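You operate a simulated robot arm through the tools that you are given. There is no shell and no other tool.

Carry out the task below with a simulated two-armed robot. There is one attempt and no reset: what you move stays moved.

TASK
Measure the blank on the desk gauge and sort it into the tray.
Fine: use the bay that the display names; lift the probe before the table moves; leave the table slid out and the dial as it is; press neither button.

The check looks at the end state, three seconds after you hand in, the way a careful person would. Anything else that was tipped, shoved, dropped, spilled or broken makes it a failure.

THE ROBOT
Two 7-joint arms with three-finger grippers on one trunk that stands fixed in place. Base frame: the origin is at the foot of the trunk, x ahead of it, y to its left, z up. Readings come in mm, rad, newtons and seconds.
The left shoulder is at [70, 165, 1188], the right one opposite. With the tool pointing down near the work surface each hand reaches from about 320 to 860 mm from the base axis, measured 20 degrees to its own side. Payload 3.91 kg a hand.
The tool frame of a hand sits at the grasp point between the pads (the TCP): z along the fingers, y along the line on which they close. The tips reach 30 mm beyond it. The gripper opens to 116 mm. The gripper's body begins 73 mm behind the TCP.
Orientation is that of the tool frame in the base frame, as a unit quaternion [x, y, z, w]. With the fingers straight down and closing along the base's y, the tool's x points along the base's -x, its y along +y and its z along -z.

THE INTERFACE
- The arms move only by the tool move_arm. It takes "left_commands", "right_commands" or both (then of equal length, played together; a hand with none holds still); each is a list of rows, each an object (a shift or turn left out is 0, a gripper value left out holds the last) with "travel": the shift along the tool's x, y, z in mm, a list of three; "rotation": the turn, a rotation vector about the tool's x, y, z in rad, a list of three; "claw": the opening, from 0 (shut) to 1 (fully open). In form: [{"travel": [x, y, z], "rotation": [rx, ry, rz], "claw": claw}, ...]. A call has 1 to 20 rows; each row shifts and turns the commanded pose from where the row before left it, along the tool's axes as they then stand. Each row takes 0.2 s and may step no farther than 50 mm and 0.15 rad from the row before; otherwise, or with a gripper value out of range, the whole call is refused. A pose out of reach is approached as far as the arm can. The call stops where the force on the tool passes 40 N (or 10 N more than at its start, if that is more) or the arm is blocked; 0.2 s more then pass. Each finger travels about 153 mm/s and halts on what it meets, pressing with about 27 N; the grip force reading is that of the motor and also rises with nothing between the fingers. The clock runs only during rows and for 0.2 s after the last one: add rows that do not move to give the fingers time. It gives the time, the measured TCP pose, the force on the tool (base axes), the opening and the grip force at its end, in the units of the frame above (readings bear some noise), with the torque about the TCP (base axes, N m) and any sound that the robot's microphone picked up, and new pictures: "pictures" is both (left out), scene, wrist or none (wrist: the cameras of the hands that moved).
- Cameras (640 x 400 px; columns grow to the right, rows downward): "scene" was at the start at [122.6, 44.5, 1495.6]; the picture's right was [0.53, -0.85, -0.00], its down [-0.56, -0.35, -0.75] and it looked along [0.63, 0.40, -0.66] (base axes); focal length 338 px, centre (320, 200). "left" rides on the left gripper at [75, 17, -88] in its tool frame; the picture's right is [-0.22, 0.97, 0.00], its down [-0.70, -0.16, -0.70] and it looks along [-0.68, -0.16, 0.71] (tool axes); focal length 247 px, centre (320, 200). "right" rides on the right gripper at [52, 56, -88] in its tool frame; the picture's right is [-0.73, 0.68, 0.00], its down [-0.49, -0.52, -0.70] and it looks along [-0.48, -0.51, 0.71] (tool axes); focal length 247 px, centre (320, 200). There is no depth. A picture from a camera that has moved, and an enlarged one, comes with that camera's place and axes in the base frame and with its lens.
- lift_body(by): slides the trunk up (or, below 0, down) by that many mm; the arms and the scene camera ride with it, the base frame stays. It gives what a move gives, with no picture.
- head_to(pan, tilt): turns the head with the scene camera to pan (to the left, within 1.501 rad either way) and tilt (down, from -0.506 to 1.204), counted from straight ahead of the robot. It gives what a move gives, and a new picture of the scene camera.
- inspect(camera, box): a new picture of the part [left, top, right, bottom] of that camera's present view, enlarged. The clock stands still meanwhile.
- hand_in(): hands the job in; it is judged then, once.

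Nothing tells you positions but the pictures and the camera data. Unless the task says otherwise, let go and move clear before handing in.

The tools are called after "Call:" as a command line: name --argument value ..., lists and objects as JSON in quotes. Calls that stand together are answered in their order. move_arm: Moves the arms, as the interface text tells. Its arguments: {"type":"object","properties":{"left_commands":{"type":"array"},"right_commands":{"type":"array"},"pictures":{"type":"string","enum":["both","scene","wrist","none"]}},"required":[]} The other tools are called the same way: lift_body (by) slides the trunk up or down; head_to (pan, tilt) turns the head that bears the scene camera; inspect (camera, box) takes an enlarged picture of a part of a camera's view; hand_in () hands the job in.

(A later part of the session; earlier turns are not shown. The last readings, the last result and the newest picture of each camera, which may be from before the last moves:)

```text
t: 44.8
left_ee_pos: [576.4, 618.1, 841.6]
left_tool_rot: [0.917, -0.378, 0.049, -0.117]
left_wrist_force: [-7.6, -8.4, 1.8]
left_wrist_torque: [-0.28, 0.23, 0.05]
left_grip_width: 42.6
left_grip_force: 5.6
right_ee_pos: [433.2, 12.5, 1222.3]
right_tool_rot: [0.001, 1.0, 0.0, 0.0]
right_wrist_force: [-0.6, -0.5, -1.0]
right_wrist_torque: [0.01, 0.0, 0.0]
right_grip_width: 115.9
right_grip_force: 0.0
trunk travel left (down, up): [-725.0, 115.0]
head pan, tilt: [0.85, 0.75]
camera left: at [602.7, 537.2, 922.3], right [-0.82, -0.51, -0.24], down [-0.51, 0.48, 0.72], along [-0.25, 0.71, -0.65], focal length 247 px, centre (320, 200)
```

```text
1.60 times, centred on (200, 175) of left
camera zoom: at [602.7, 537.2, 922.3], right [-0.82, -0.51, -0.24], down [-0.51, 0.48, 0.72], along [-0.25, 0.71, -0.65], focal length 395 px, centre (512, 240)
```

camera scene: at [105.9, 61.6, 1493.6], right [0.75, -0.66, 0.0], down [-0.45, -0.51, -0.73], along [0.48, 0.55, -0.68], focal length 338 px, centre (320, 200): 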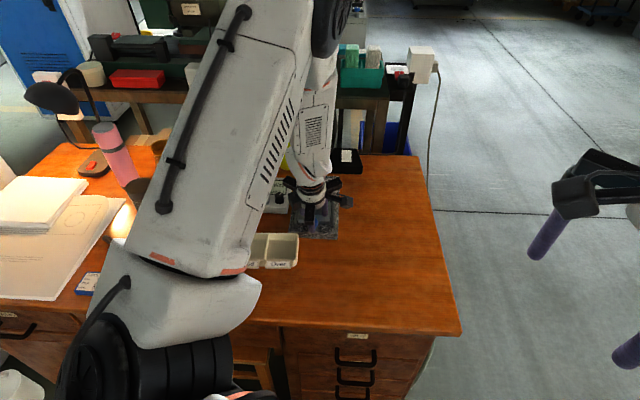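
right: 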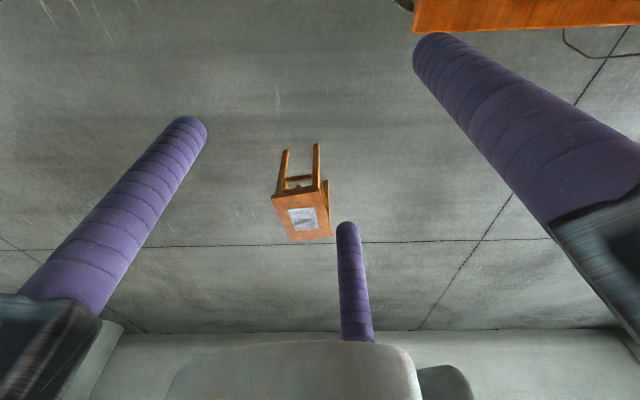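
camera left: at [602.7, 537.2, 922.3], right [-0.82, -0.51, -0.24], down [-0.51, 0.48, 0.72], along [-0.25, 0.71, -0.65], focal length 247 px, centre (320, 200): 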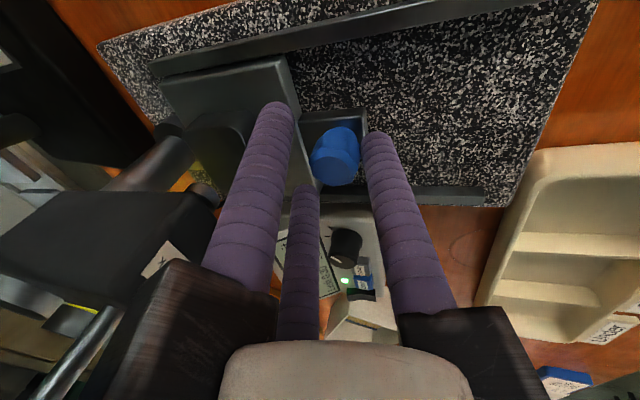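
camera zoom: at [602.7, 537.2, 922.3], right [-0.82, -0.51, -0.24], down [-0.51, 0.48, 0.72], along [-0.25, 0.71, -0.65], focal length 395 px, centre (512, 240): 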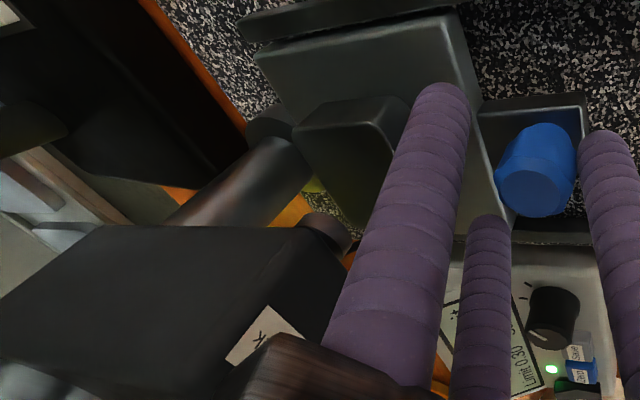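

The table has reached its stop, with the blank under the probe. I'll ease back, open, and withdraw along the tool axis away from the head.

Call:
move_arm --left_commands '[{"travel": [0, 3, -0.8]}, {"travel": [0, 0, 0], "claw": 0.45}, {"travel": [0, 0, 0], "claw": 0.45}, {"travel": [0, 0, -20]}, {"travel": [0, 0, -45]}, {"travel": [0, 0, -45]}, {"travel": [0, 0, -45]}, {"travel": [0, 0, -45]}, {"travel": [0, 0, 0]}]' --pictures "both"

Call:
inspect --camera "left" --box '[0, 0, 400, 250]'

Call:
inspect --camera "scene" --box '[230, 130, 390, 250]'

```text
t: 46.8
left_ee_pos: [540.9, 580.5, 1033.7]
left_tool_rot: [0.917, -0.379, 0.049, -0.116]
left_wrist_force: [0.6, 0.2, 0.6]
left_wrist_torque: [-0.05, 0.0, 0.01]
left_grip_width: 52.2
left_grip_force: 0.1
right_ee_pos: [434.8, 15.4, 1221.4]
right_tool_rot: [0.0, 1.0, -0.001, -0.001]
right_wrist_force: [-0.1, -0.2, 0.4]
right_wrist_torque: [-0.04, 0.02, 0.01]
right_grip_width: 116.2
right_grip_force: 0.1
trunk travel left (down, up): [-725.0, 115.0]
head pan, tilt: [0.85, 0.75]
camera scene: at [107.4, 63.2, 1493.4], right [0.75, -0.66, 0.0], down [-0.45, -0.51, -0.73], along [0.48, 0.55, -0.68], focal length 338 px, centre (320, 200)
camera left: at [566.6, 501.1, 1114.1], right [-0.82, -0.51, -0.24], down [-0.51, 0.48, 0.72], along [-0.25, 0.71, -0.65], focal length 247 px, centre (320, 200)
```

scene: 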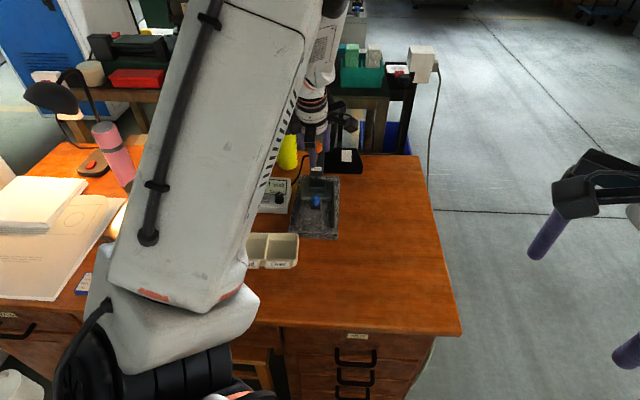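
left: 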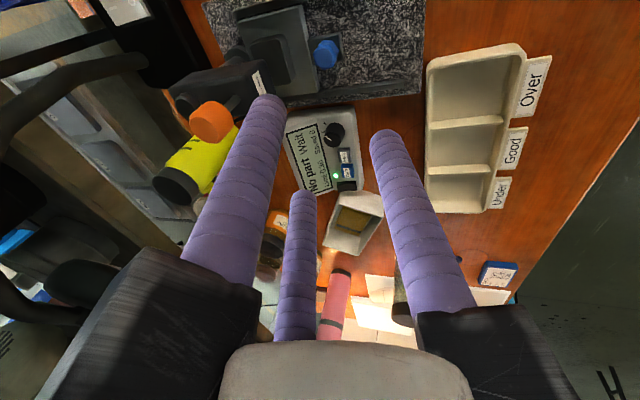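

```text
1.60 times, centred on (200, 125) of left
camera zoom: at [566.6, 501.1, 1114.1], right [-0.82, -0.51, -0.24], down [-0.51, 0.48, 0.72], along [-0.25, 0.71, -0.65], focal length 395 px, centre (512, 320)
```

zoom: 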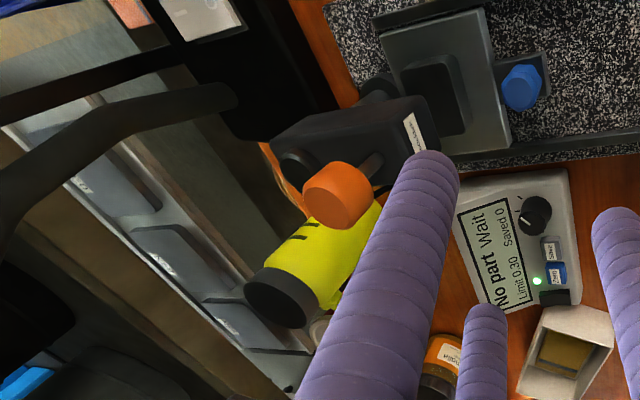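

```text
3.33 times, centred on (310, 190) of scene
camera zoom: at [107.4, 63.2, 1493.4], right [0.75, -0.66, 0.0], down [-0.45, -0.51, -0.73], along [0.48, 0.55, -0.68], focal length 1128 px, centre (353, 233)
```

zoom: 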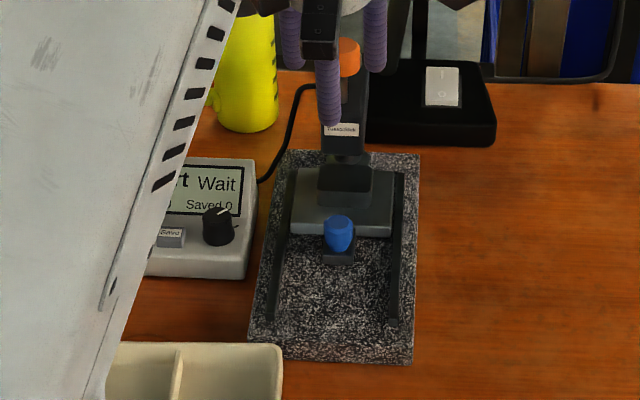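

The table is in and the blank sits under the probe. Next is the orange knob, but a dark lamp base with a post stands behind the head, so I'll check it for clearance first.

Call:
inspect --camera "scene" --box '[280, 40, 420, 180]'

Call:
inspect --camera "left" --box '[0, 0, 300, 200]'

Call:
inspect --camera "right" --box '[0, 0, 640, 400]'

```text
2.86 times, centred on (350, 110) of scene
camera zoom: at [107.4, 63.2, 1493.4], right [0.75, -0.66, 0.0], down [-0.45, -0.51, -0.73], along [0.48, 0.55, -0.68], focal length 967 px, centre (234, 457)
```

zoom: 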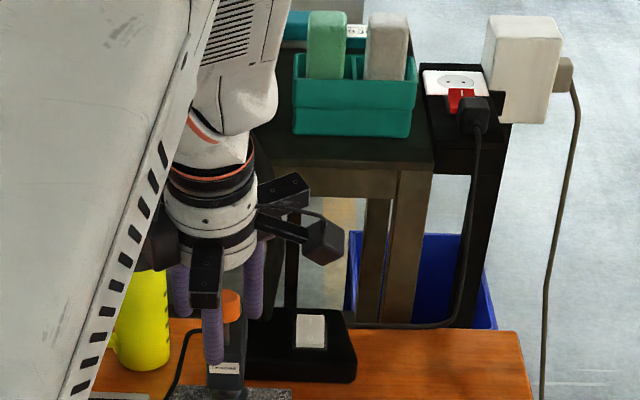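

```text
2.00 times, centred on (150, 100) of left
camera zoom: at [566.6, 501.1, 1114.1], right [-0.82, -0.51, -0.24], down [-0.51, 0.48, 0.72], along [-0.25, 0.71, -0.65], focal length 494 px, centre (660, 400)
```

zoom: 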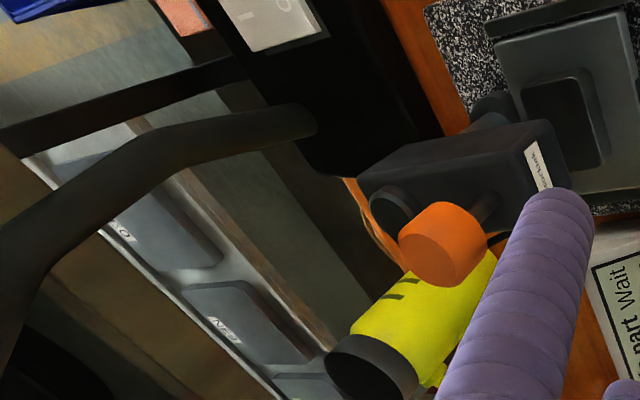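

```text
1.00 times, centred on (320, 200) of right (not enlarged: the box is as wide or as high as the picture)
camera zoom: at [383.0, 71.7, 1309.7], right [0.73, 0.68, 0.0], down [0.49, -0.52, 0.7], along [0.48, -0.51, -0.71], focal length 247 px, centre (320, 200)
```

zoom: 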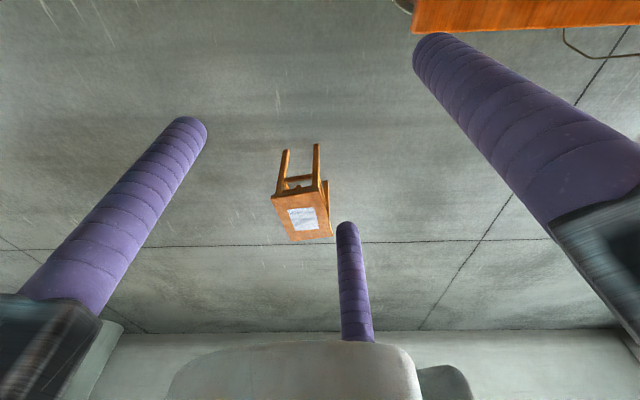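

The lamp post is near (800, 800), well clear of the knob. I'll level the hand and move it above the orange knob.

Call:
move_arm --left_commands '[{"rotation": [-0.125, 0, 0]}, {"rotation": [-0.125, 0, 0]}, {"travel": [-0.7, -38.9, 0], "claw": 0.5}, {"travel": [-0.7, -38.9, 0]}, {"travel": [-0.6, -38.9, 0]}, {"travel": [0, 0, 0]}, {"travel": [0, 0, 0]}]' --pictures "both"

Call:
inspect --camera "left" --box '[200, 0, 500, 200]'

Call:
inspect --camera "scene" --box '[230, 110, 390, 230]'

```text
t: 48.4
left_ee_pos: [621.2, 664.8, 1034.8]
left_tool_rot: [0.924, -0.382, 0.002, -0.001]
left_wrist_force: [0.0, 1.0, -1.1]
left_wrist_torque: [0.0, 0.0, -0.02]
left_grip_width: 57.9
left_grip_force: 0.0
right_ee_pos: [433.5, 14.9, 1222.6]
right_tool_rot: [0.001, 1.0, 0.0, 0.0]
right_wrist_force: [0.8, -0.2, 0.5]
right_wrist_torque: [0.01, 0.05, -0.02]
right_grip_width: 115.9
right_grip_force: 0.1
trunk travel left (down, up): [-725.0, 115.0]
head pan, tilt: [0.85, 0.75]
camera scene: at [106.3, 62.0, 1493.6], right [0.75, -0.66, 0.0], down [-0.45, -0.51, -0.73], along [0.48, 0.55, -0.68], focal length 338 px, centre (320, 200)
camera left: at [661.9, 599.5, 1122.0], right [-0.85, -0.53, 0.0], down [-0.38, 0.6, 0.7], along [-0.37, 0.59, -0.71], focal length 247 px, centre (320, 200)
```

scene: 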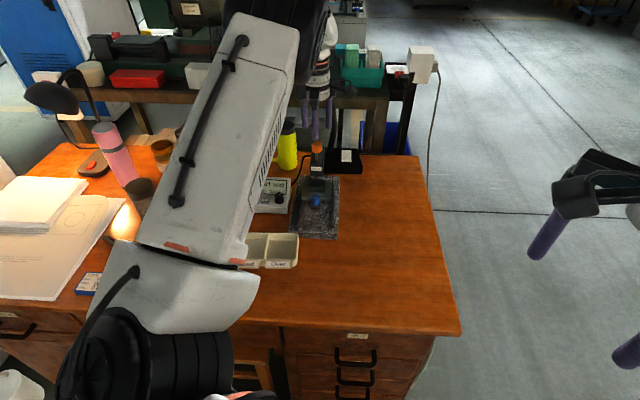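
left: 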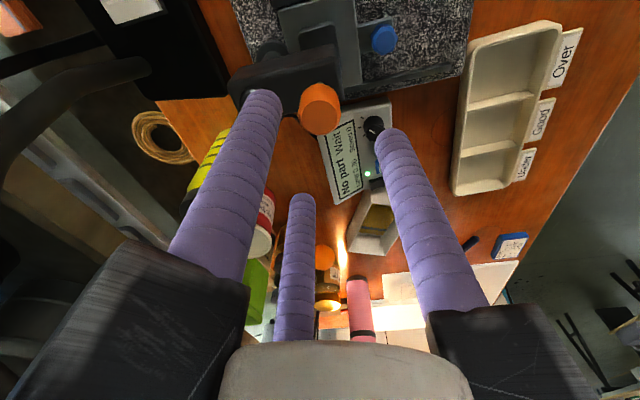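

```text
2.00 times, centred on (350, 100) of left
camera zoom: at [661.9, 599.5, 1122.0], right [-0.85, -0.53, 0.0], down [-0.38, 0.6, 0.7], along [-0.37, 0.59, -0.71], focal length 494 px, centre (260, 400)
```

zoom: 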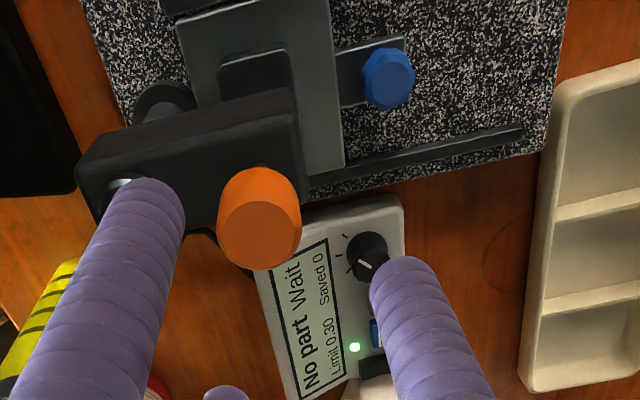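

```text
3.33 times, centred on (310, 170) of scene
camera zoom: at [106.3, 62.0, 1493.6], right [0.75, -0.66, 0.0], down [-0.45, -0.51, -0.73], along [0.48, 0.55, -0.68], focal length 1128 px, centre (353, 300)
```

zoom: 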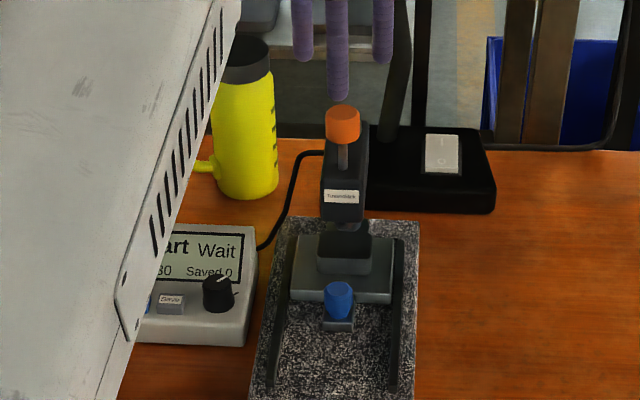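

The display is readable from the wrist camera and still says "No part". The hand is centred over the orange knob, so I'll lower the open jaws around it.

Call:
move_arm --left_commands '[{"travel": [-0.5, 0.5, 30]}, {"travel": [0, 0, 30]}, {"travel": [0, 0, 13]}, {"travel": [0, 0, 0]}]' --pictures "wrist"

Call:
inspect --camera "left" --box '[200, 0, 500, 200]'

Call:
inspect --camera "scene" --box '[270, 110, 370, 210]'

```text
t: 49.4
left_ee_pos: [620.6, 665.5, 961.2]
left_tool_rot: [0.924, -0.381, 0.001, -0.002]
left_wrist_force: [-0.1, 0.2, -0.1]
left_wrist_torque: [0.01, -0.03, 0.01]
left_grip_width: 57.8
left_grip_force: 0.1
right_ee_pos: [433.8, 13.6, 1222.4]
right_tool_rot: [0.0, 1.0, 0.001, 0.0]
right_wrist_force: [0.4, -0.1, -0.4]
right_wrist_torque: [0.01, -0.04, -0.06]
right_grip_width: 115.9
right_grip_force: 0.1
trunk travel left (down, up): [-725.0, 115.0]
head pan, tilt: [0.85, 0.75]
camera left: at [661.3, 599.9, 1049.3], right [-0.85, -0.53, 0.0], down [-0.38, 0.6, 0.7], along [-0.37, 0.59, -0.71], focal length 247 px, centre (320, 200)
```

left: 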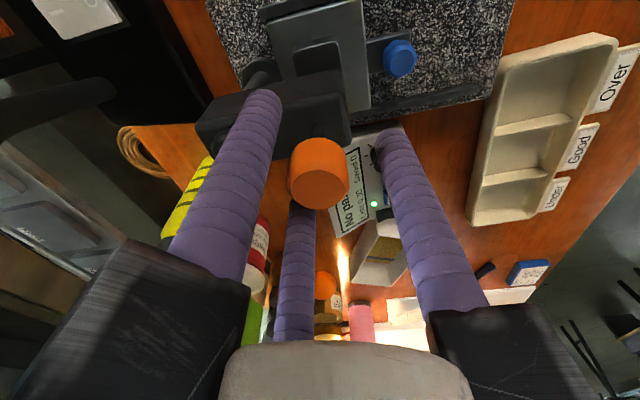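

```text
2.00 times, centred on (350, 100) of left
camera zoom: at [661.3, 599.9, 1049.3], right [-0.85, -0.53, 0.0], down [-0.38, 0.6, 0.7], along [-0.37, 0.59, -0.71], focal length 494 px, centre (260, 400)
```

zoom: 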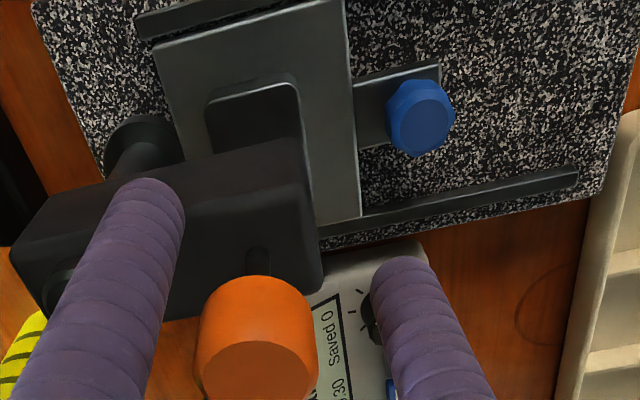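

```text
4.00 times, centred on (320, 160) of scene
camera zoom: at [106.2, 62.0, 1493.6], right [0.75, -0.66, 0.0], down [-0.45, -0.51, -0.73], along [0.48, 0.55, -0.68], focal length 1354 px, centre (320, 360)
```

zoom: 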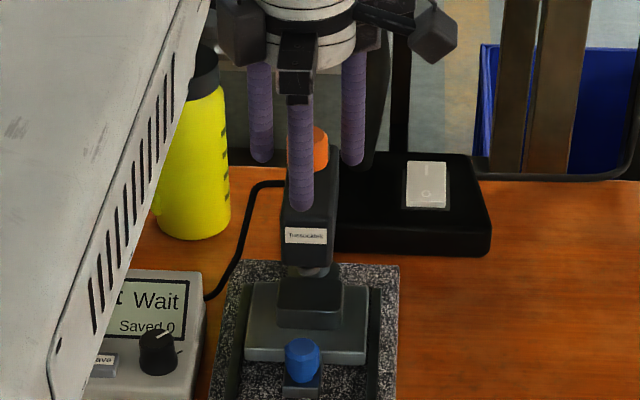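

Call:
move_arm --left_commands '[{"claw": 0.35}, {"claw": 0.28}, {"claw": 0.2}, {"claw": 0.2}]' --pictures "wrist"

Call:
inspect --camera "left" --box '[200, 50, 500, 250]'

```text
t: 50.4
left_ee_pos: [621.5, 665.1, 962.7]
left_tool_rot: [0.924, -0.382, 0.002, -0.001]
left_wrist_force: [5.2, -2.8, 0.2]
left_wrist_torque: [-0.17, 0.01, -0.08]
left_grip_width: 28.1
left_grip_force: 44.5
right_ee_pos: [433.4, 13.8, 1221.2]
right_tool_rot: [0.001, 1.0, 0.0, -0.001]
right_wrist_force: [-0.6, -0.8, -0.1]
right_wrist_torque: [-0.03, 0.01, 0.0]
right_grip_width: 116.0
right_grip_force: 0.0
trunk travel left (down, up): [-725.0, 115.0]
head pan, tilt: [0.85, 0.75]
camera left: at [662.6, 599.1, 1049.5], right [-0.85, -0.53, -0.01], down [-0.38, 0.6, 0.7], along [-0.37, 0.59, -0.72], focal length 247 px, centre (320, 200)
```

left: 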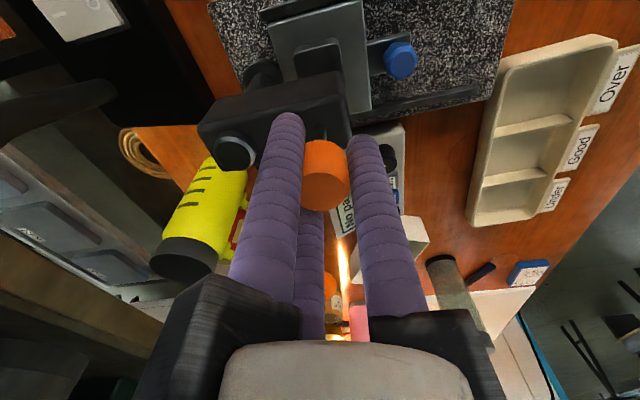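

```text
2.00 times, centred on (350, 150) of left
camera zoom: at [662.6, 599.1, 1049.5], right [-0.85, -0.53, -0.01], down [-0.38, 0.6, 0.7], along [-0.37, 0.59, -0.72], focal length 494 px, centre (260, 300)
```

zoom: 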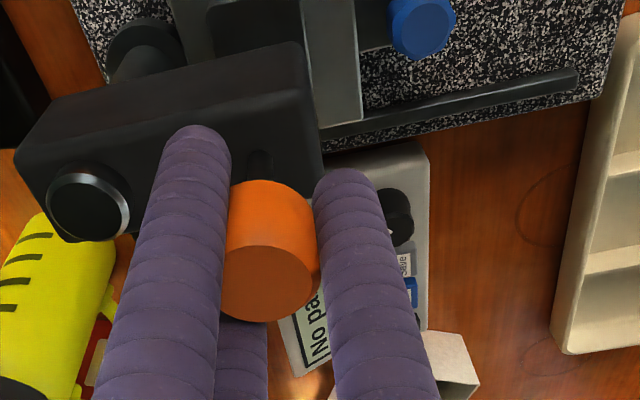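

The knob is gripped, but the fingertips reach well below it and would hit the block as the probe goes down. I'll let go, rise 18 mm and regrip on the top of the knob.

Call:
move_arm --left_commands '[{"claw": 0.3}, {"claw": 0.4}, {"travel": [0, 0, -9]}, {"travel": [0.3, 0, -9]}, {"claw": 0.3}, {"claw": 0.2}, {"claw": 0.2}, {"claw": 0.2}]' --pictures "wrist"

Call:
inspect --camera "left" --box '[200, 50, 500, 250]'

Call:
inspect --camera "scene" --box '[270, 110, 370, 210]'

```text
t: 52.2
left_ee_pos: [622.7, 664.4, 979.4]
left_tool_rot: [0.924, -0.382, 0.001, -0.002]
left_wrist_force: [4.3, -1.2, 1.0]
left_wrist_torque: [-0.02, -0.04, 0.0]
left_grip_width: 28.1
left_grip_force: 45.1
right_ee_pos: [434.6, 14.2, 1221.4]
right_tool_rot: [0.0, 1.0, 0.0, 0.0]
right_wrist_force: [0.1, 0.1, 0.1]
right_wrist_torque: [0.0, 0.0, 0.0]
right_grip_width: 116.0
right_grip_force: 0.1
trunk travel left (down, up): [-725.0, 115.0]
head pan, tilt: [0.85, 0.75]
camera left: at [662.6, 599.1, 1067.6], right [-0.85, -0.53, -0.01], down [-0.38, 0.6, 0.7], along [-0.37, 0.59, -0.71], focal length 247 px, centre (320, 200)
```

left: 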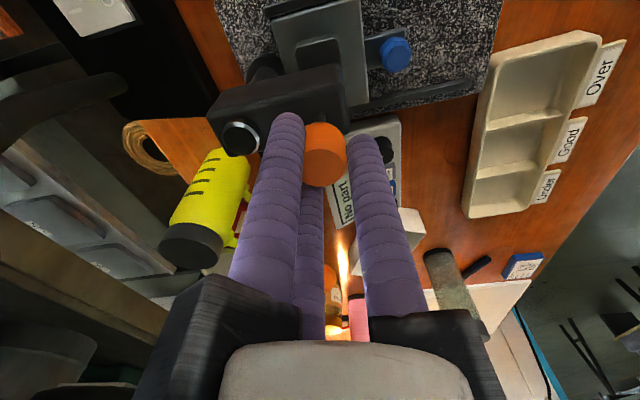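

```text
2.00 times, centred on (350, 150) of left
camera zoom: at [662.6, 599.1, 1067.6], right [-0.85, -0.53, -0.01], down [-0.38, 0.6, 0.7], along [-0.37, 0.59, -0.71], focal length 494 px, centre (260, 300)
```

zoom: 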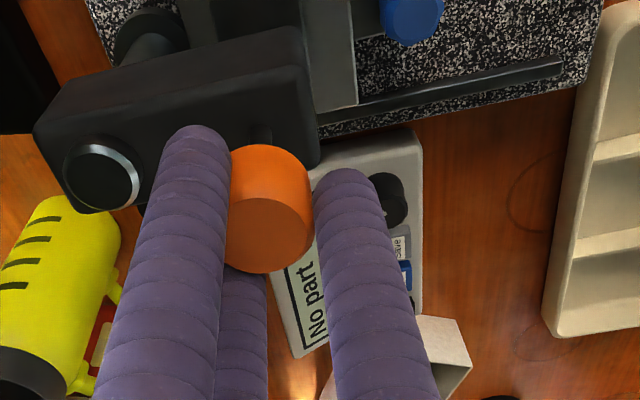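

```text
4.00 times, centred on (320, 160) of scene
camera zoom: at [107.1, 61.8, 1493.5], right [0.75, -0.66, 0.0], down [-0.45, -0.51, -0.73], along [0.48, 0.55, -0.68], focal length 1354 px, centre (320, 360)
```

zoom: 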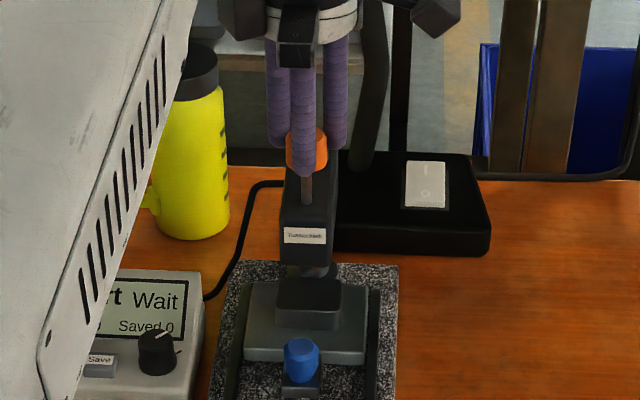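

Gripped near the top of the knob. I'll lower the probe slowly and read the force as it goes.

Call:
move_arm --left_commands '[{"travel": [0, 0, 2]}, {"travel": [0, 0, 2]}, {"travel": [0, 0, 2]}, {"travel": [0, 0, 2]}, {"travel": [0, 0, 0]}]' --pictures "wrist"

Call:
inspect --camera "scene" --box '[270, 110, 370, 210]'

```text
t: 53.4
left_ee_pos: [621.9, 664.5, 970.6]
left_tool_rot: [0.924, -0.382, 0.002, 0.0]
left_wrist_force: [7.1, -1.0, -1.0]
left_wrist_torque: [-0.01, -0.38, 0.11]
left_grip_width: 27.7
left_grip_force: 45.1
right_ee_pos: [434.3, 13.7, 1220.7]
right_tool_rot: [0.001, 1.0, 0.0, -0.001]
right_wrist_force: [0.6, 0.2, -0.4]
right_wrist_torque: [0.0, -0.02, 0.04]
right_grip_width: 115.7
right_grip_force: 0.1
trunk travel left (down, up): [-725.0, 115.0]
head pan, tilt: [0.85, 0.75]
camera left: at [662.7, 599.2, 1058.8], right [-0.85, -0.53, 0.0], down [-0.38, 0.6, 0.7], along [-0.37, 0.59, -0.71], focal length 247 px, centre (320, 200)
```

left: 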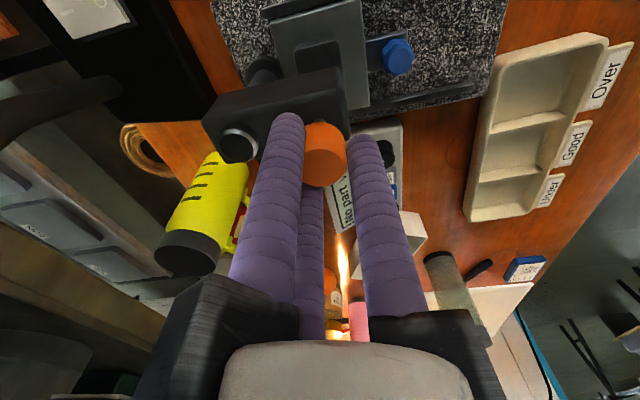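

```text
4.00 times, centred on (320, 160) of scene
camera zoom: at [107.8, 62.0, 1493.4], right [0.75, -0.66, 0.0], down [-0.45, -0.51, -0.73], along [0.48, 0.55, -0.68], focal length 1354 px, centre (320, 360)
```

zoom: 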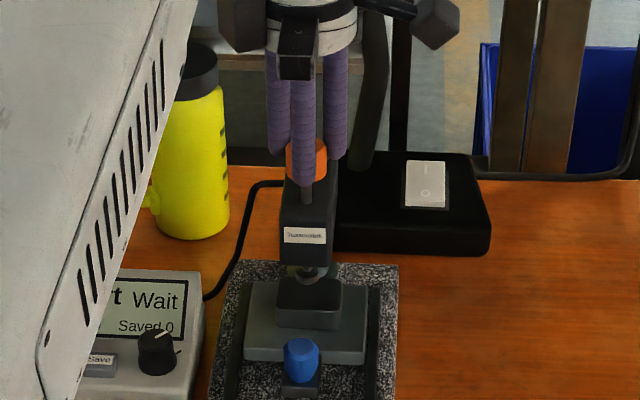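

Call:
move_arm --left_commands '[{"travel": [1, -1, 2]}, {"travel": [0, 0, 2]}, {"travel": [0, 0, 2]}, {"travel": [0, 0, 2]}, {"travel": [0, 0, 2]}, {"travel": [0, 0, 2]}, {"travel": [0, 0, 0]}]' --pictures "wrist"

Call:
inspect --camera "scene" --box '[270, 110, 370, 210]'

```text
t: 55.0
left_ee_pos: [622.3, 663.5, 960.3]
left_tool_rot: [0.924, -0.382, 0.001, -0.002]
left_wrist_force: [-2.9, -6.0, -2.0]
left_wrist_torque: [-0.23, 0.44, 0.07]
left_grip_width: 27.6
left_grip_force: 44.7
right_ee_pos: [434.4, 13.8, 1221.3]
right_tool_rot: [0.0, 1.0, 0.0, 0.001]
right_wrist_force: [0.6, 0.7, 0.7]
right_wrist_torque: [-0.02, -0.02, -0.02]
right_grip_width: 116.0
right_grip_force: 0.0
trunk travel left (down, up): [-725.0, 115.0]
head pan, tilt: [0.85, 0.75]
camera left: at [662.7, 599.1, 1048.0], right [-0.85, -0.53, 0.0], down [-0.38, 0.6, 0.7], along [-0.37, 0.59, -0.71], focal length 247 px, centre (320, 200)
```

left: 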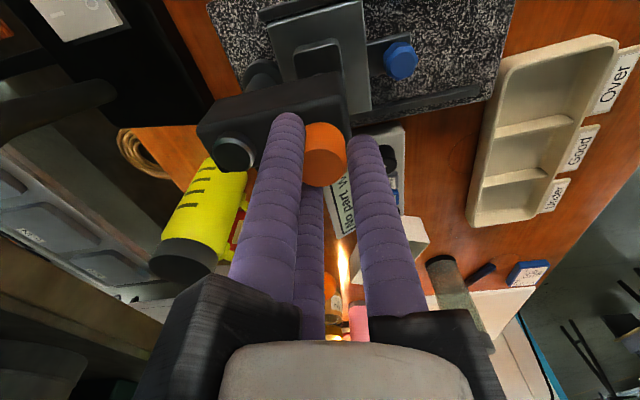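

```text
4.00 times, centred on (320, 160) of scene
camera zoom: at [106.1, 61.4, 1493.6], right [0.75, -0.66, 0.0], down [-0.45, -0.51, -0.73], along [0.48, 0.55, -0.68], focal length 1354 px, centre (320, 360)
```

zoom: 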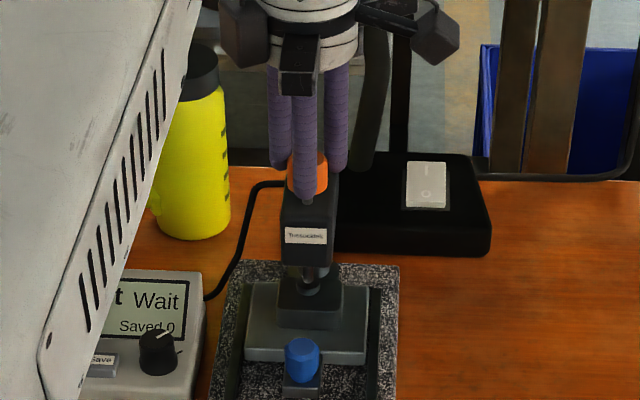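

Call:
move_arm --left_commands '[{"travel": [0, 0, 1.5]}, {"travel": [0, 0, 1.5]}, {"travel": [0, 0, 1.5]}, {"travel": [0, 0, 0]}]' --pictures "wrist"

Call:
inspect --camera "scene" --box '[270, 110, 370, 210]'

```text
t: 56.0
left_ee_pos: [622.0, 665.2, 957.9]
left_tool_rot: [0.924, -0.382, 0.002, -0.003]
left_wrist_force: [-1.9, -2.6, 6.8]
left_wrist_torque: [-0.03, 0.7, -0.03]
left_grip_width: 28.0
left_grip_force: 44.8
right_ee_pos: [432.4, 13.3, 1222.3]
right_tool_rot: [0.0, 1.0, 0.001, 0.0]
right_wrist_force: [-1.4, 0.0, -0.7]
right_wrist_torque: [-0.04, -0.05, -0.01]
right_grip_width: 116.0
right_grip_force: 0.0
trunk travel left (down, up): [-725.0, 115.0]
head pan, tilt: [0.85, 0.75]
camera left: at [662.4, 598.9, 1045.4], right [-0.85, -0.53, -0.01], down [-0.38, 0.6, 0.7], along [-0.37, 0.6, -0.71], focal length 247 px, centre (320, 200)
```

left: 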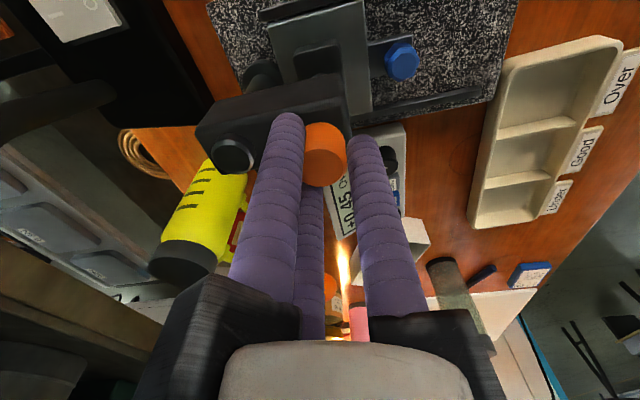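

```text
4.00 times, centred on (320, 160) of scene
camera zoom: at [105.1, 60.8, 1493.8], right [0.75, -0.66, 0.0], down [-0.45, -0.51, -0.73], along [0.48, 0.55, -0.68], focal length 1354 px, centre (320, 360)
```

zoom: 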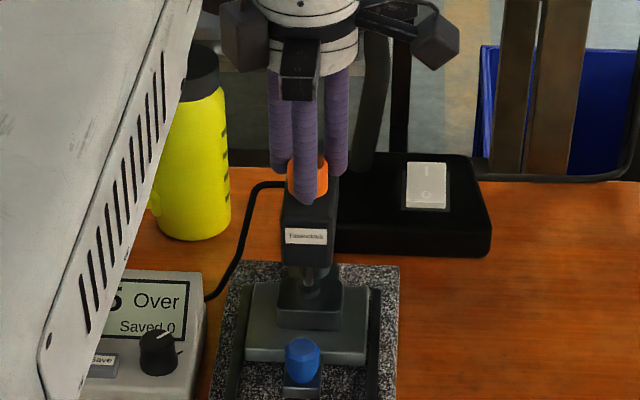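

The probe has touched the blank and the display shows about +0.45, Over. I'll let go of the knob so the probe rests freely, then read the settled value.

Call:
inspect --camera "left" --box '[310, 110, 430, 250]'

Call:
move_arm --left_commands '[{"travel": [0, 0, -1]}, {"claw": 0.28}, {"claw": 0.45}, {"claw": 0.45}, {"claw": 0.45}, {"claw": 0.45}]' --pictures "wrist"

Call:
inspect --camera "left" --box '[310, 110, 430, 250]'

Call:
inspect --camera "scene" --box '[250, 120, 370, 220]'

```text
2.86 times, centred on (370, 180) of left
camera zoom: at [662.4, 598.9, 1045.4], right [-0.85, -0.53, -0.01], down [-0.38, 0.6, 0.7], along [-0.37, 0.6, -0.71], focal length 706 px, centre (177, 257)
```

zoom: 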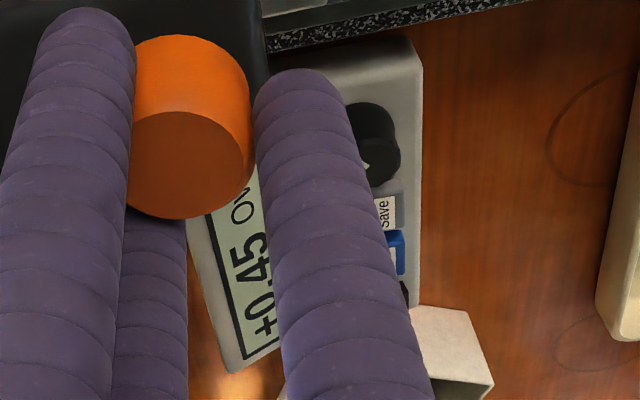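

```text
t: 57.4
left_ee_pos: [622.3, 665.6, 956.8]
left_tool_rot: [0.924, -0.381, 0.001, -0.001]
left_wrist_force: [1.0, -0.6, -0.5]
left_wrist_torque: [0.0, 0.01, -0.01]
left_grip_width: 52.1
left_grip_force: 0.0
right_ee_pos: [434.6, 15.3, 1221.8]
right_tool_rot: [0.0, 1.0, 0.0, 0.001]
right_wrist_force: [0.9, -0.3, -0.3]
right_wrist_torque: [0.01, 0.0, -0.03]
right_grip_width: 116.2
right_grip_force: 0.1
trunk travel left (down, up): [-725.0, 115.0]
head pan, tilt: [0.85, 0.75]
camera left: at [663.0, 599.6, 1044.4], right [-0.85, -0.53, 0.0], down [-0.38, 0.6, 0.7], along [-0.37, 0.59, -0.71], focal length 247 px, centre (320, 200)
```

left: 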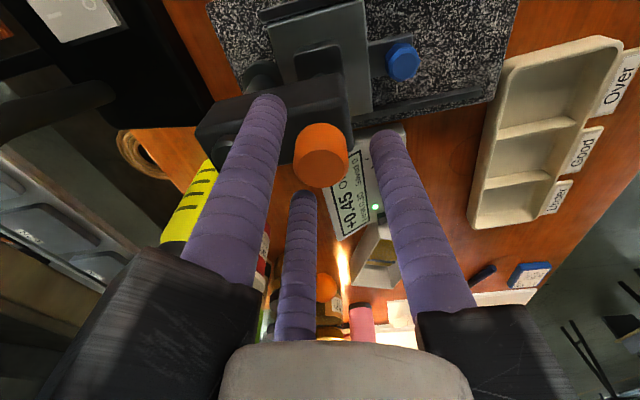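

```text
2.86 times, centred on (370, 180) of left
camera zoom: at [663.0, 599.6, 1044.4], right [-0.85, -0.53, 0.0], down [-0.38, 0.6, 0.7], along [-0.37, 0.59, -0.71], focal length 706 px, centre (177, 257)
```

zoom: 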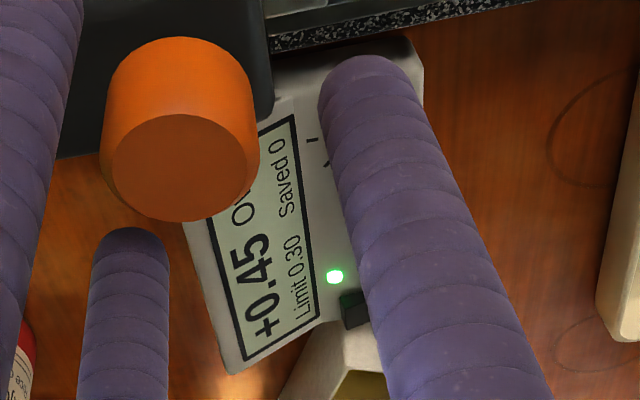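

```text
4.00 times, centred on (310, 170) of scene
camera zoom: at [106.3, 62.1, 1493.6], right [0.75, -0.66, 0.0], down [-0.45, -0.51, -0.73], along [0.48, 0.55, -0.68], focal length 1354 px, centre (360, 320)
```

zoom: 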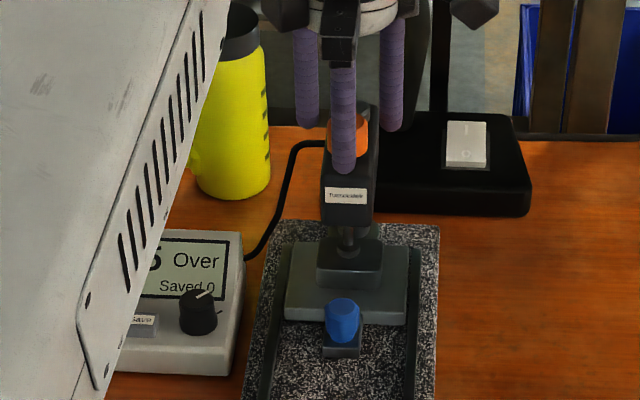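

The reading has settled at +0.45, Over, with a limit of 0.30, so the blank goes in the "Over" bay. I'll regrip the knob and lift the probe back to where it was.

Call:
move_arm --left_commands '[{"claw": 0.3}, {"claw": 0.2}, {"claw": 0.2}, {"claw": 0.2}, {"travel": [0, 0, -3]}, {"travel": [0, 0, -3]}, {"travel": [0, 0, -3]}, {"travel": [0, 0, -3]}, {"travel": [0, 0, -3]}, {"travel": [0, 0, -3]}, {"travel": [0, 0, 0]}]' --pictures "wrist"

Call:
inspect --camera "scene" --box '[250, 120, 370, 220]'

```text
t: 59.8
left_ee_pos: [622.2, 664.8, 975.6]
left_tool_rot: [0.924, -0.381, 0.003, -0.002]
left_wrist_force: [-4.3, -5.4, 3.8]
left_wrist_torque: [-0.04, 0.32, 0.02]
left_grip_width: 28.1
left_grip_force: 45.2
right_ee_pos: [433.0, 13.7, 1222.7]
right_tool_rot: [0.0, 1.0, -0.001, 0.0]
right_wrist_force: [0.0, 1.0, -0.8]
right_wrist_torque: [0.0, 0.01, 0.02]
right_grip_width: 116.0
right_grip_force: 0.1
trunk travel left (down, up): [-725.0, 115.0]
head pan, tilt: [0.85, 0.75]
camera left: at [662.6, 599.0, 1063.9], right [-0.85, -0.53, -0.01], down [-0.38, 0.6, 0.7], along [-0.37, 0.59, -0.71], focal length 247 px, centre (320, 200)
```

left: 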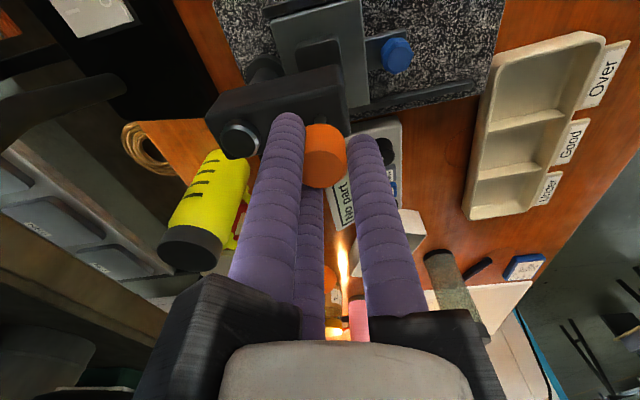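

```text
4.00 times, centred on (310, 170) of scene
camera zoom: at [105.3, 61.1, 1493.7], right [0.75, -0.66, 0.0], down [-0.45, -0.51, -0.73], along [0.48, 0.55, -0.68], focal length 1354 px, centre (360, 320)
```

zoom: 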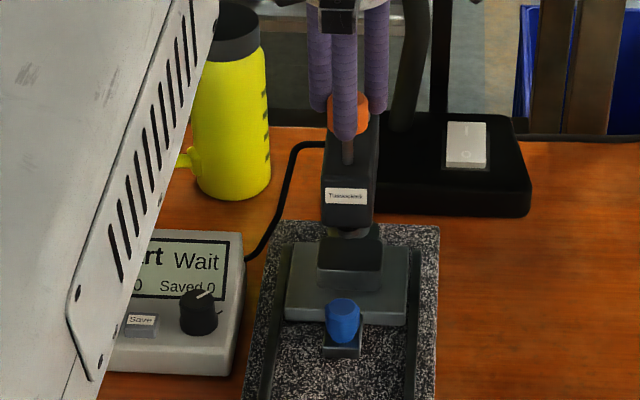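

Call:
move_arm --left_commands '[{"travel": [0, 0, -1]}, {"travel": [0, 0, -1]}, {"travel": [0, 0, -1]}, {"travel": [0, 0, 0]}]' --pictures "none"

Call:
inspect --camera "scene" --box '[270, 110, 370, 210]'

```text
t: 60.8
left_ee_pos: [622.0, 665.1, 978.3]
left_tool_rot: [0.924, -0.381, 0.002, -0.003]
left_wrist_force: [-2.1, -2.7, 2.9]
left_wrist_torque: [0.11, -0.28, 0.16]
left_grip_width: 28.2
left_grip_force: 44.6
right_ee_pos: [432.9, 14.2, 1222.1]
right_tool_rot: [0.0, 1.0, 0.001, 0.0]
right_wrist_force: [-0.9, -0.3, 0.1]
right_wrist_torque: [-0.03, 0.0, 0.02]
right_grip_width: 116.3
right_grip_force: 0.1
trunk travel left (down, up): [-725.0, 115.0]
head pan, tilt: [0.85, 0.75]
```

```text
4.00 times, centred on (320, 160) of scene
camera zoom: at [105.6, 61.4, 1493.6], right [0.75, -0.66, 0.0], down [-0.45, -0.51, -0.73], along [0.48, 0.55, -0.68], focal length 1354 px, centre (320, 360)
```

zoom: 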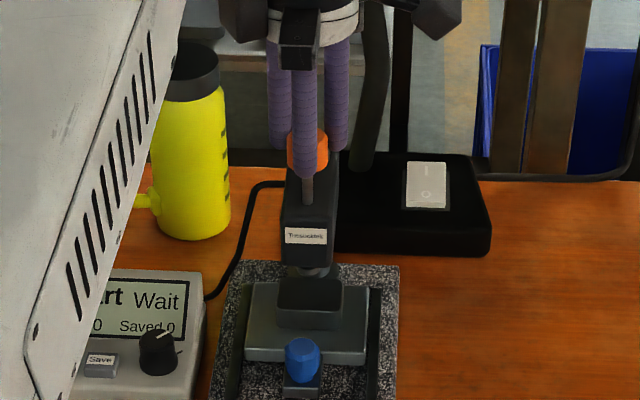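

The knob is back at about its starting height, with no downward pull on the hand. I'll go up 1 mm more and release it gently to see that it stays.

Call:
move_arm --left_commands '[{"travel": [0, 0, -1]}, {"travel": [0, 0, 0]}, {"claw": 0.27}, {"claw": 0.3}, {"claw": 0.3}]' --pictures "wrist"

Call:
inspect --camera "scene" --box '[270, 110, 370, 210]'

```text
t: 62.0
left_ee_pos: [621.4, 664.6, 978.2]
left_tool_rot: [0.924, -0.382, 0.001, -0.001]
left_wrist_force: [-0.5, 0.6, -0.4]
left_wrist_torque: [-0.05, -0.02, 0.01]
left_grip_width: 35.0
left_grip_force: 0.0
right_ee_pos: [434.5, 15.3, 1221.5]
right_tool_rot: [0.0, 1.0, 0.001, -0.001]
right_wrist_force: [0.3, 0.3, 0.8]
right_wrist_torque: [-0.02, -0.02, 0.0]
right_grip_width: 116.0
right_grip_force: 0.0
trunk travel left (down, up): [-725.0, 115.0]
head pan, tilt: [0.85, 0.75]
camera left: at [663.1, 599.8, 1066.2], right [-0.85, -0.53, 0.0], down [-0.38, 0.6, 0.7], along [-0.37, 0.59, -0.71], focal length 247 px, centre (320, 200)
```

left: 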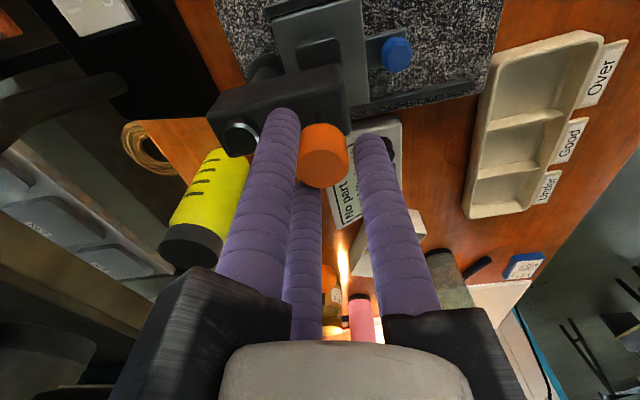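

```text
4.00 times, centred on (320, 160) of scene
camera zoom: at [106.5, 62.3, 1493.5], right [0.75, -0.66, 0.0], down [-0.45, -0.51, -0.73], along [0.48, 0.55, -0.68], focal length 1354 px, centre (320, 360)
```

zoom: 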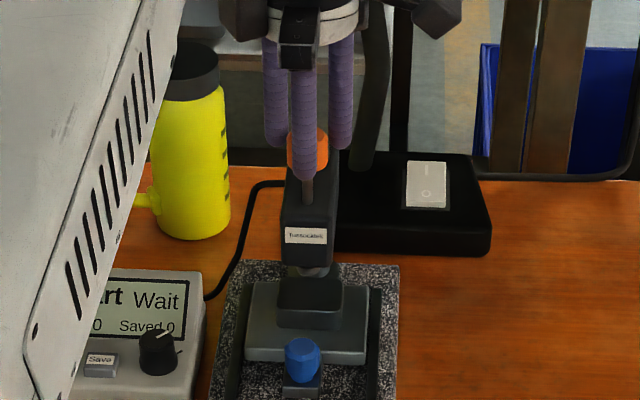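

The probe stays up by itself. I'll open, rise clear, go back over the blue knob at its new place near (574, 616), and tilt again to pull the table out.

Call:
move_arm --left_commands '[{"claw": 0.5}, {"claw": 0.5}, {"travel": [0, 0, -30]}, {"travel": [0, 0, -35]}, {"travel": [0, 36.4, 0]}, {"travel": [0, 36.4, 0], "claw": 0.45}, {"rotation": [0.125, 0, 0]}, {"rotation": [0.125, 0, 0]}, {"travel": [0, 0, 0]}]' --pictures "wrist"

Call:
inspect --camera "left" --box '[150, 0, 450, 200]'

Call:
inspect --camera "scene" --box '[250, 110, 370, 230]'

```text
t: 64.0
left_ee_pos: [571.7, 613.7, 1044.4]
left_tool_rot: [0.917, -0.378, 0.049, -0.117]
left_wrist_force: [0.3, -0.2, 0.3]
left_wrist_torque: [0.02, -0.03, 0.01]
left_grip_width: 52.1
left_grip_force: 0.1
right_ee_pos: [433.0, 14.9, 1222.2]
right_tool_rot: [0.0, 1.0, 0.0, 0.0]
right_wrist_force: [0.1, -0.2, -0.3]
right_wrist_torque: [0.01, 0.0, 0.0]
right_grip_width: 116.1
right_grip_force: 0.1
trunk travel left (down, up): [-725.0, 115.0]
head pan, tilt: [0.85, 0.75]
camera left: at [596.7, 533.3, 1124.1], right [-0.82, -0.51, -0.25], down [-0.51, 0.48, 0.72], along [-0.25, 0.72, -0.65], focal length 247 px, centre (320, 200)
```

left: 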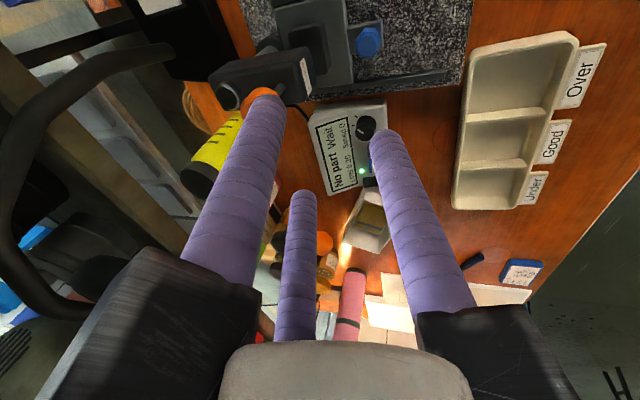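

```text
2.00 times, centred on (300, 100) of left
camera zoom: at [596.7, 533.3, 1124.1], right [-0.82, -0.51, -0.25], down [-0.51, 0.48, 0.72], along [-0.25, 0.72, -0.65], focal length 494 px, centre (360, 400)
```

zoom: 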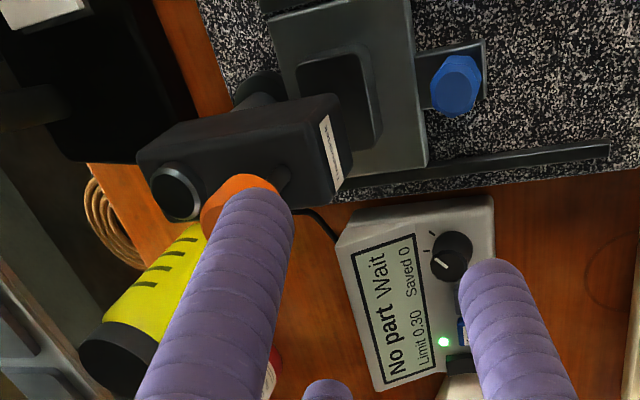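

```text
3.33 times, centred on (310, 170) of scene
camera zoom: at [106.6, 62.7, 1493.5], right [0.75, -0.66, 0.0], down [-0.45, -0.51, -0.73], along [0.48, 0.55, -0.68], focal length 1128 px, centre (353, 300)
```

zoom: 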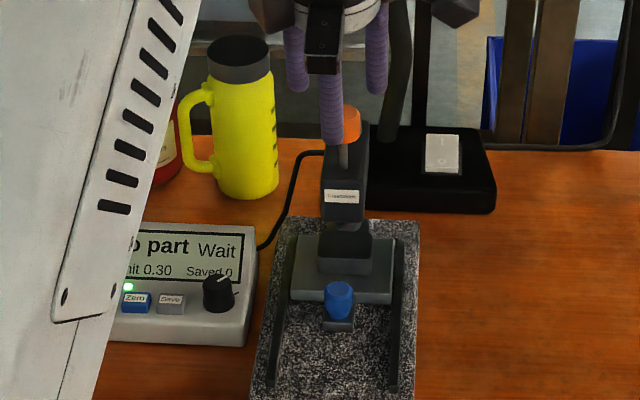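

Call:
move_arm --left_commands '[{"travel": [0, 11.5, 43.4]}, {"travel": [0, 11.5, 43.4]}, {"travel": [0, 11.5, 43.4]}, {"travel": [0, 11.5, 43.4]}, {"travel": [0, 0, 0]}]' --pictures "wrist"

Call:
inspect --camera "left" --box '[150, 0, 450, 200]'

Call:
inspect --camera "scene" --box '[250, 110, 370, 230]'

```text
t: 65.2
left_ee_pos: [567.8, 612.6, 862.6]
left_tool_rot: [0.917, -0.378, 0.049, -0.117]
left_wrist_force: [-0.4, 0.5, 0.7]
left_wrist_torque: [-0.04, -0.02, -0.05]
left_grip_width: 52.2
left_grip_force: 0.0
right_ee_pos: [433.8, 13.4, 1221.8]
right_tool_rot: [-0.001, 1.0, 0.001, 0.0]
right_wrist_force: [-0.3, -0.6, 0.4]
right_wrist_torque: [0.01, 0.0, 0.03]
right_grip_width: 116.1
right_grip_force: 0.0
trunk travel left (down, up): [-725.0, 115.0]
head pan, tilt: [0.85, 0.75]
camera left: at [594.2, 532.1, 944.2], right [-0.82, -0.51, -0.25], down [-0.51, 0.48, 0.72], along [-0.25, 0.72, -0.65], focal length 247 px, centre (320, 200)
```

left: 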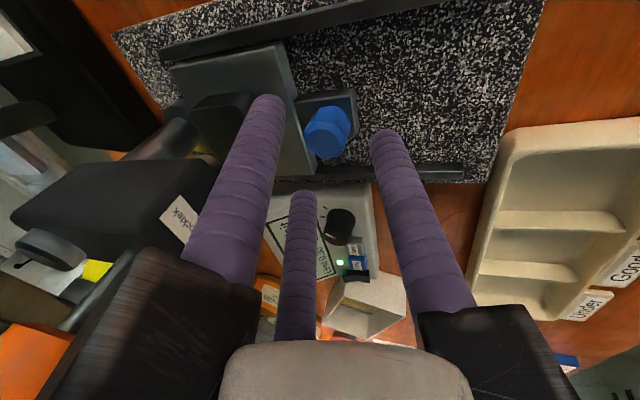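

```text
2.00 times, centred on (300, 100) of left
camera zoom: at [594.2, 532.1, 944.2], right [-0.82, -0.51, -0.25], down [-0.51, 0.48, 0.72], along [-0.25, 0.72, -0.65], focal length 494 px, centre (360, 400)
```

zoom: 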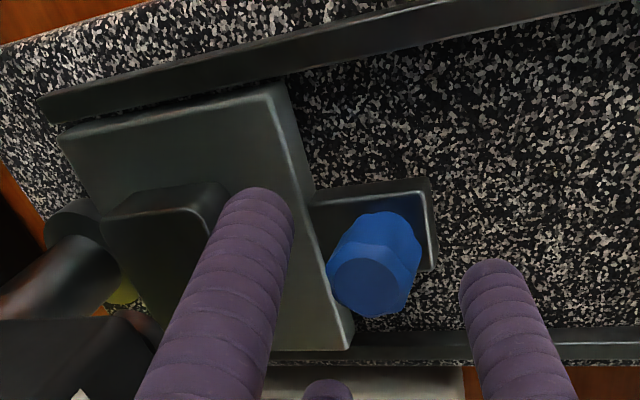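

```text
3.33 times, centred on (310, 170) of scene
camera zoom: at [105.4, 61.4, 1493.7], right [0.75, -0.66, 0.0], down [-0.45, -0.51, -0.73], along [0.48, 0.55, -0.68], focal length 1128 px, centre (353, 300)
```

zoom: 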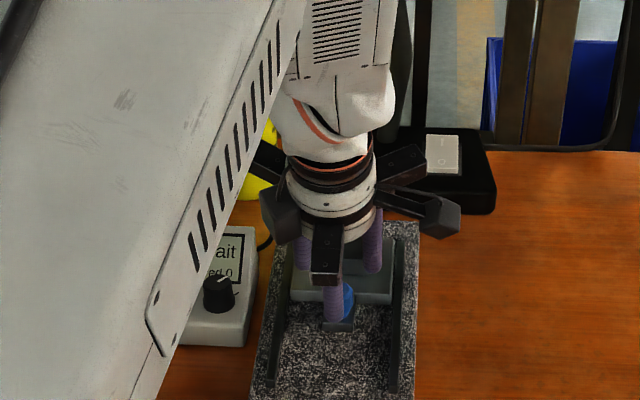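

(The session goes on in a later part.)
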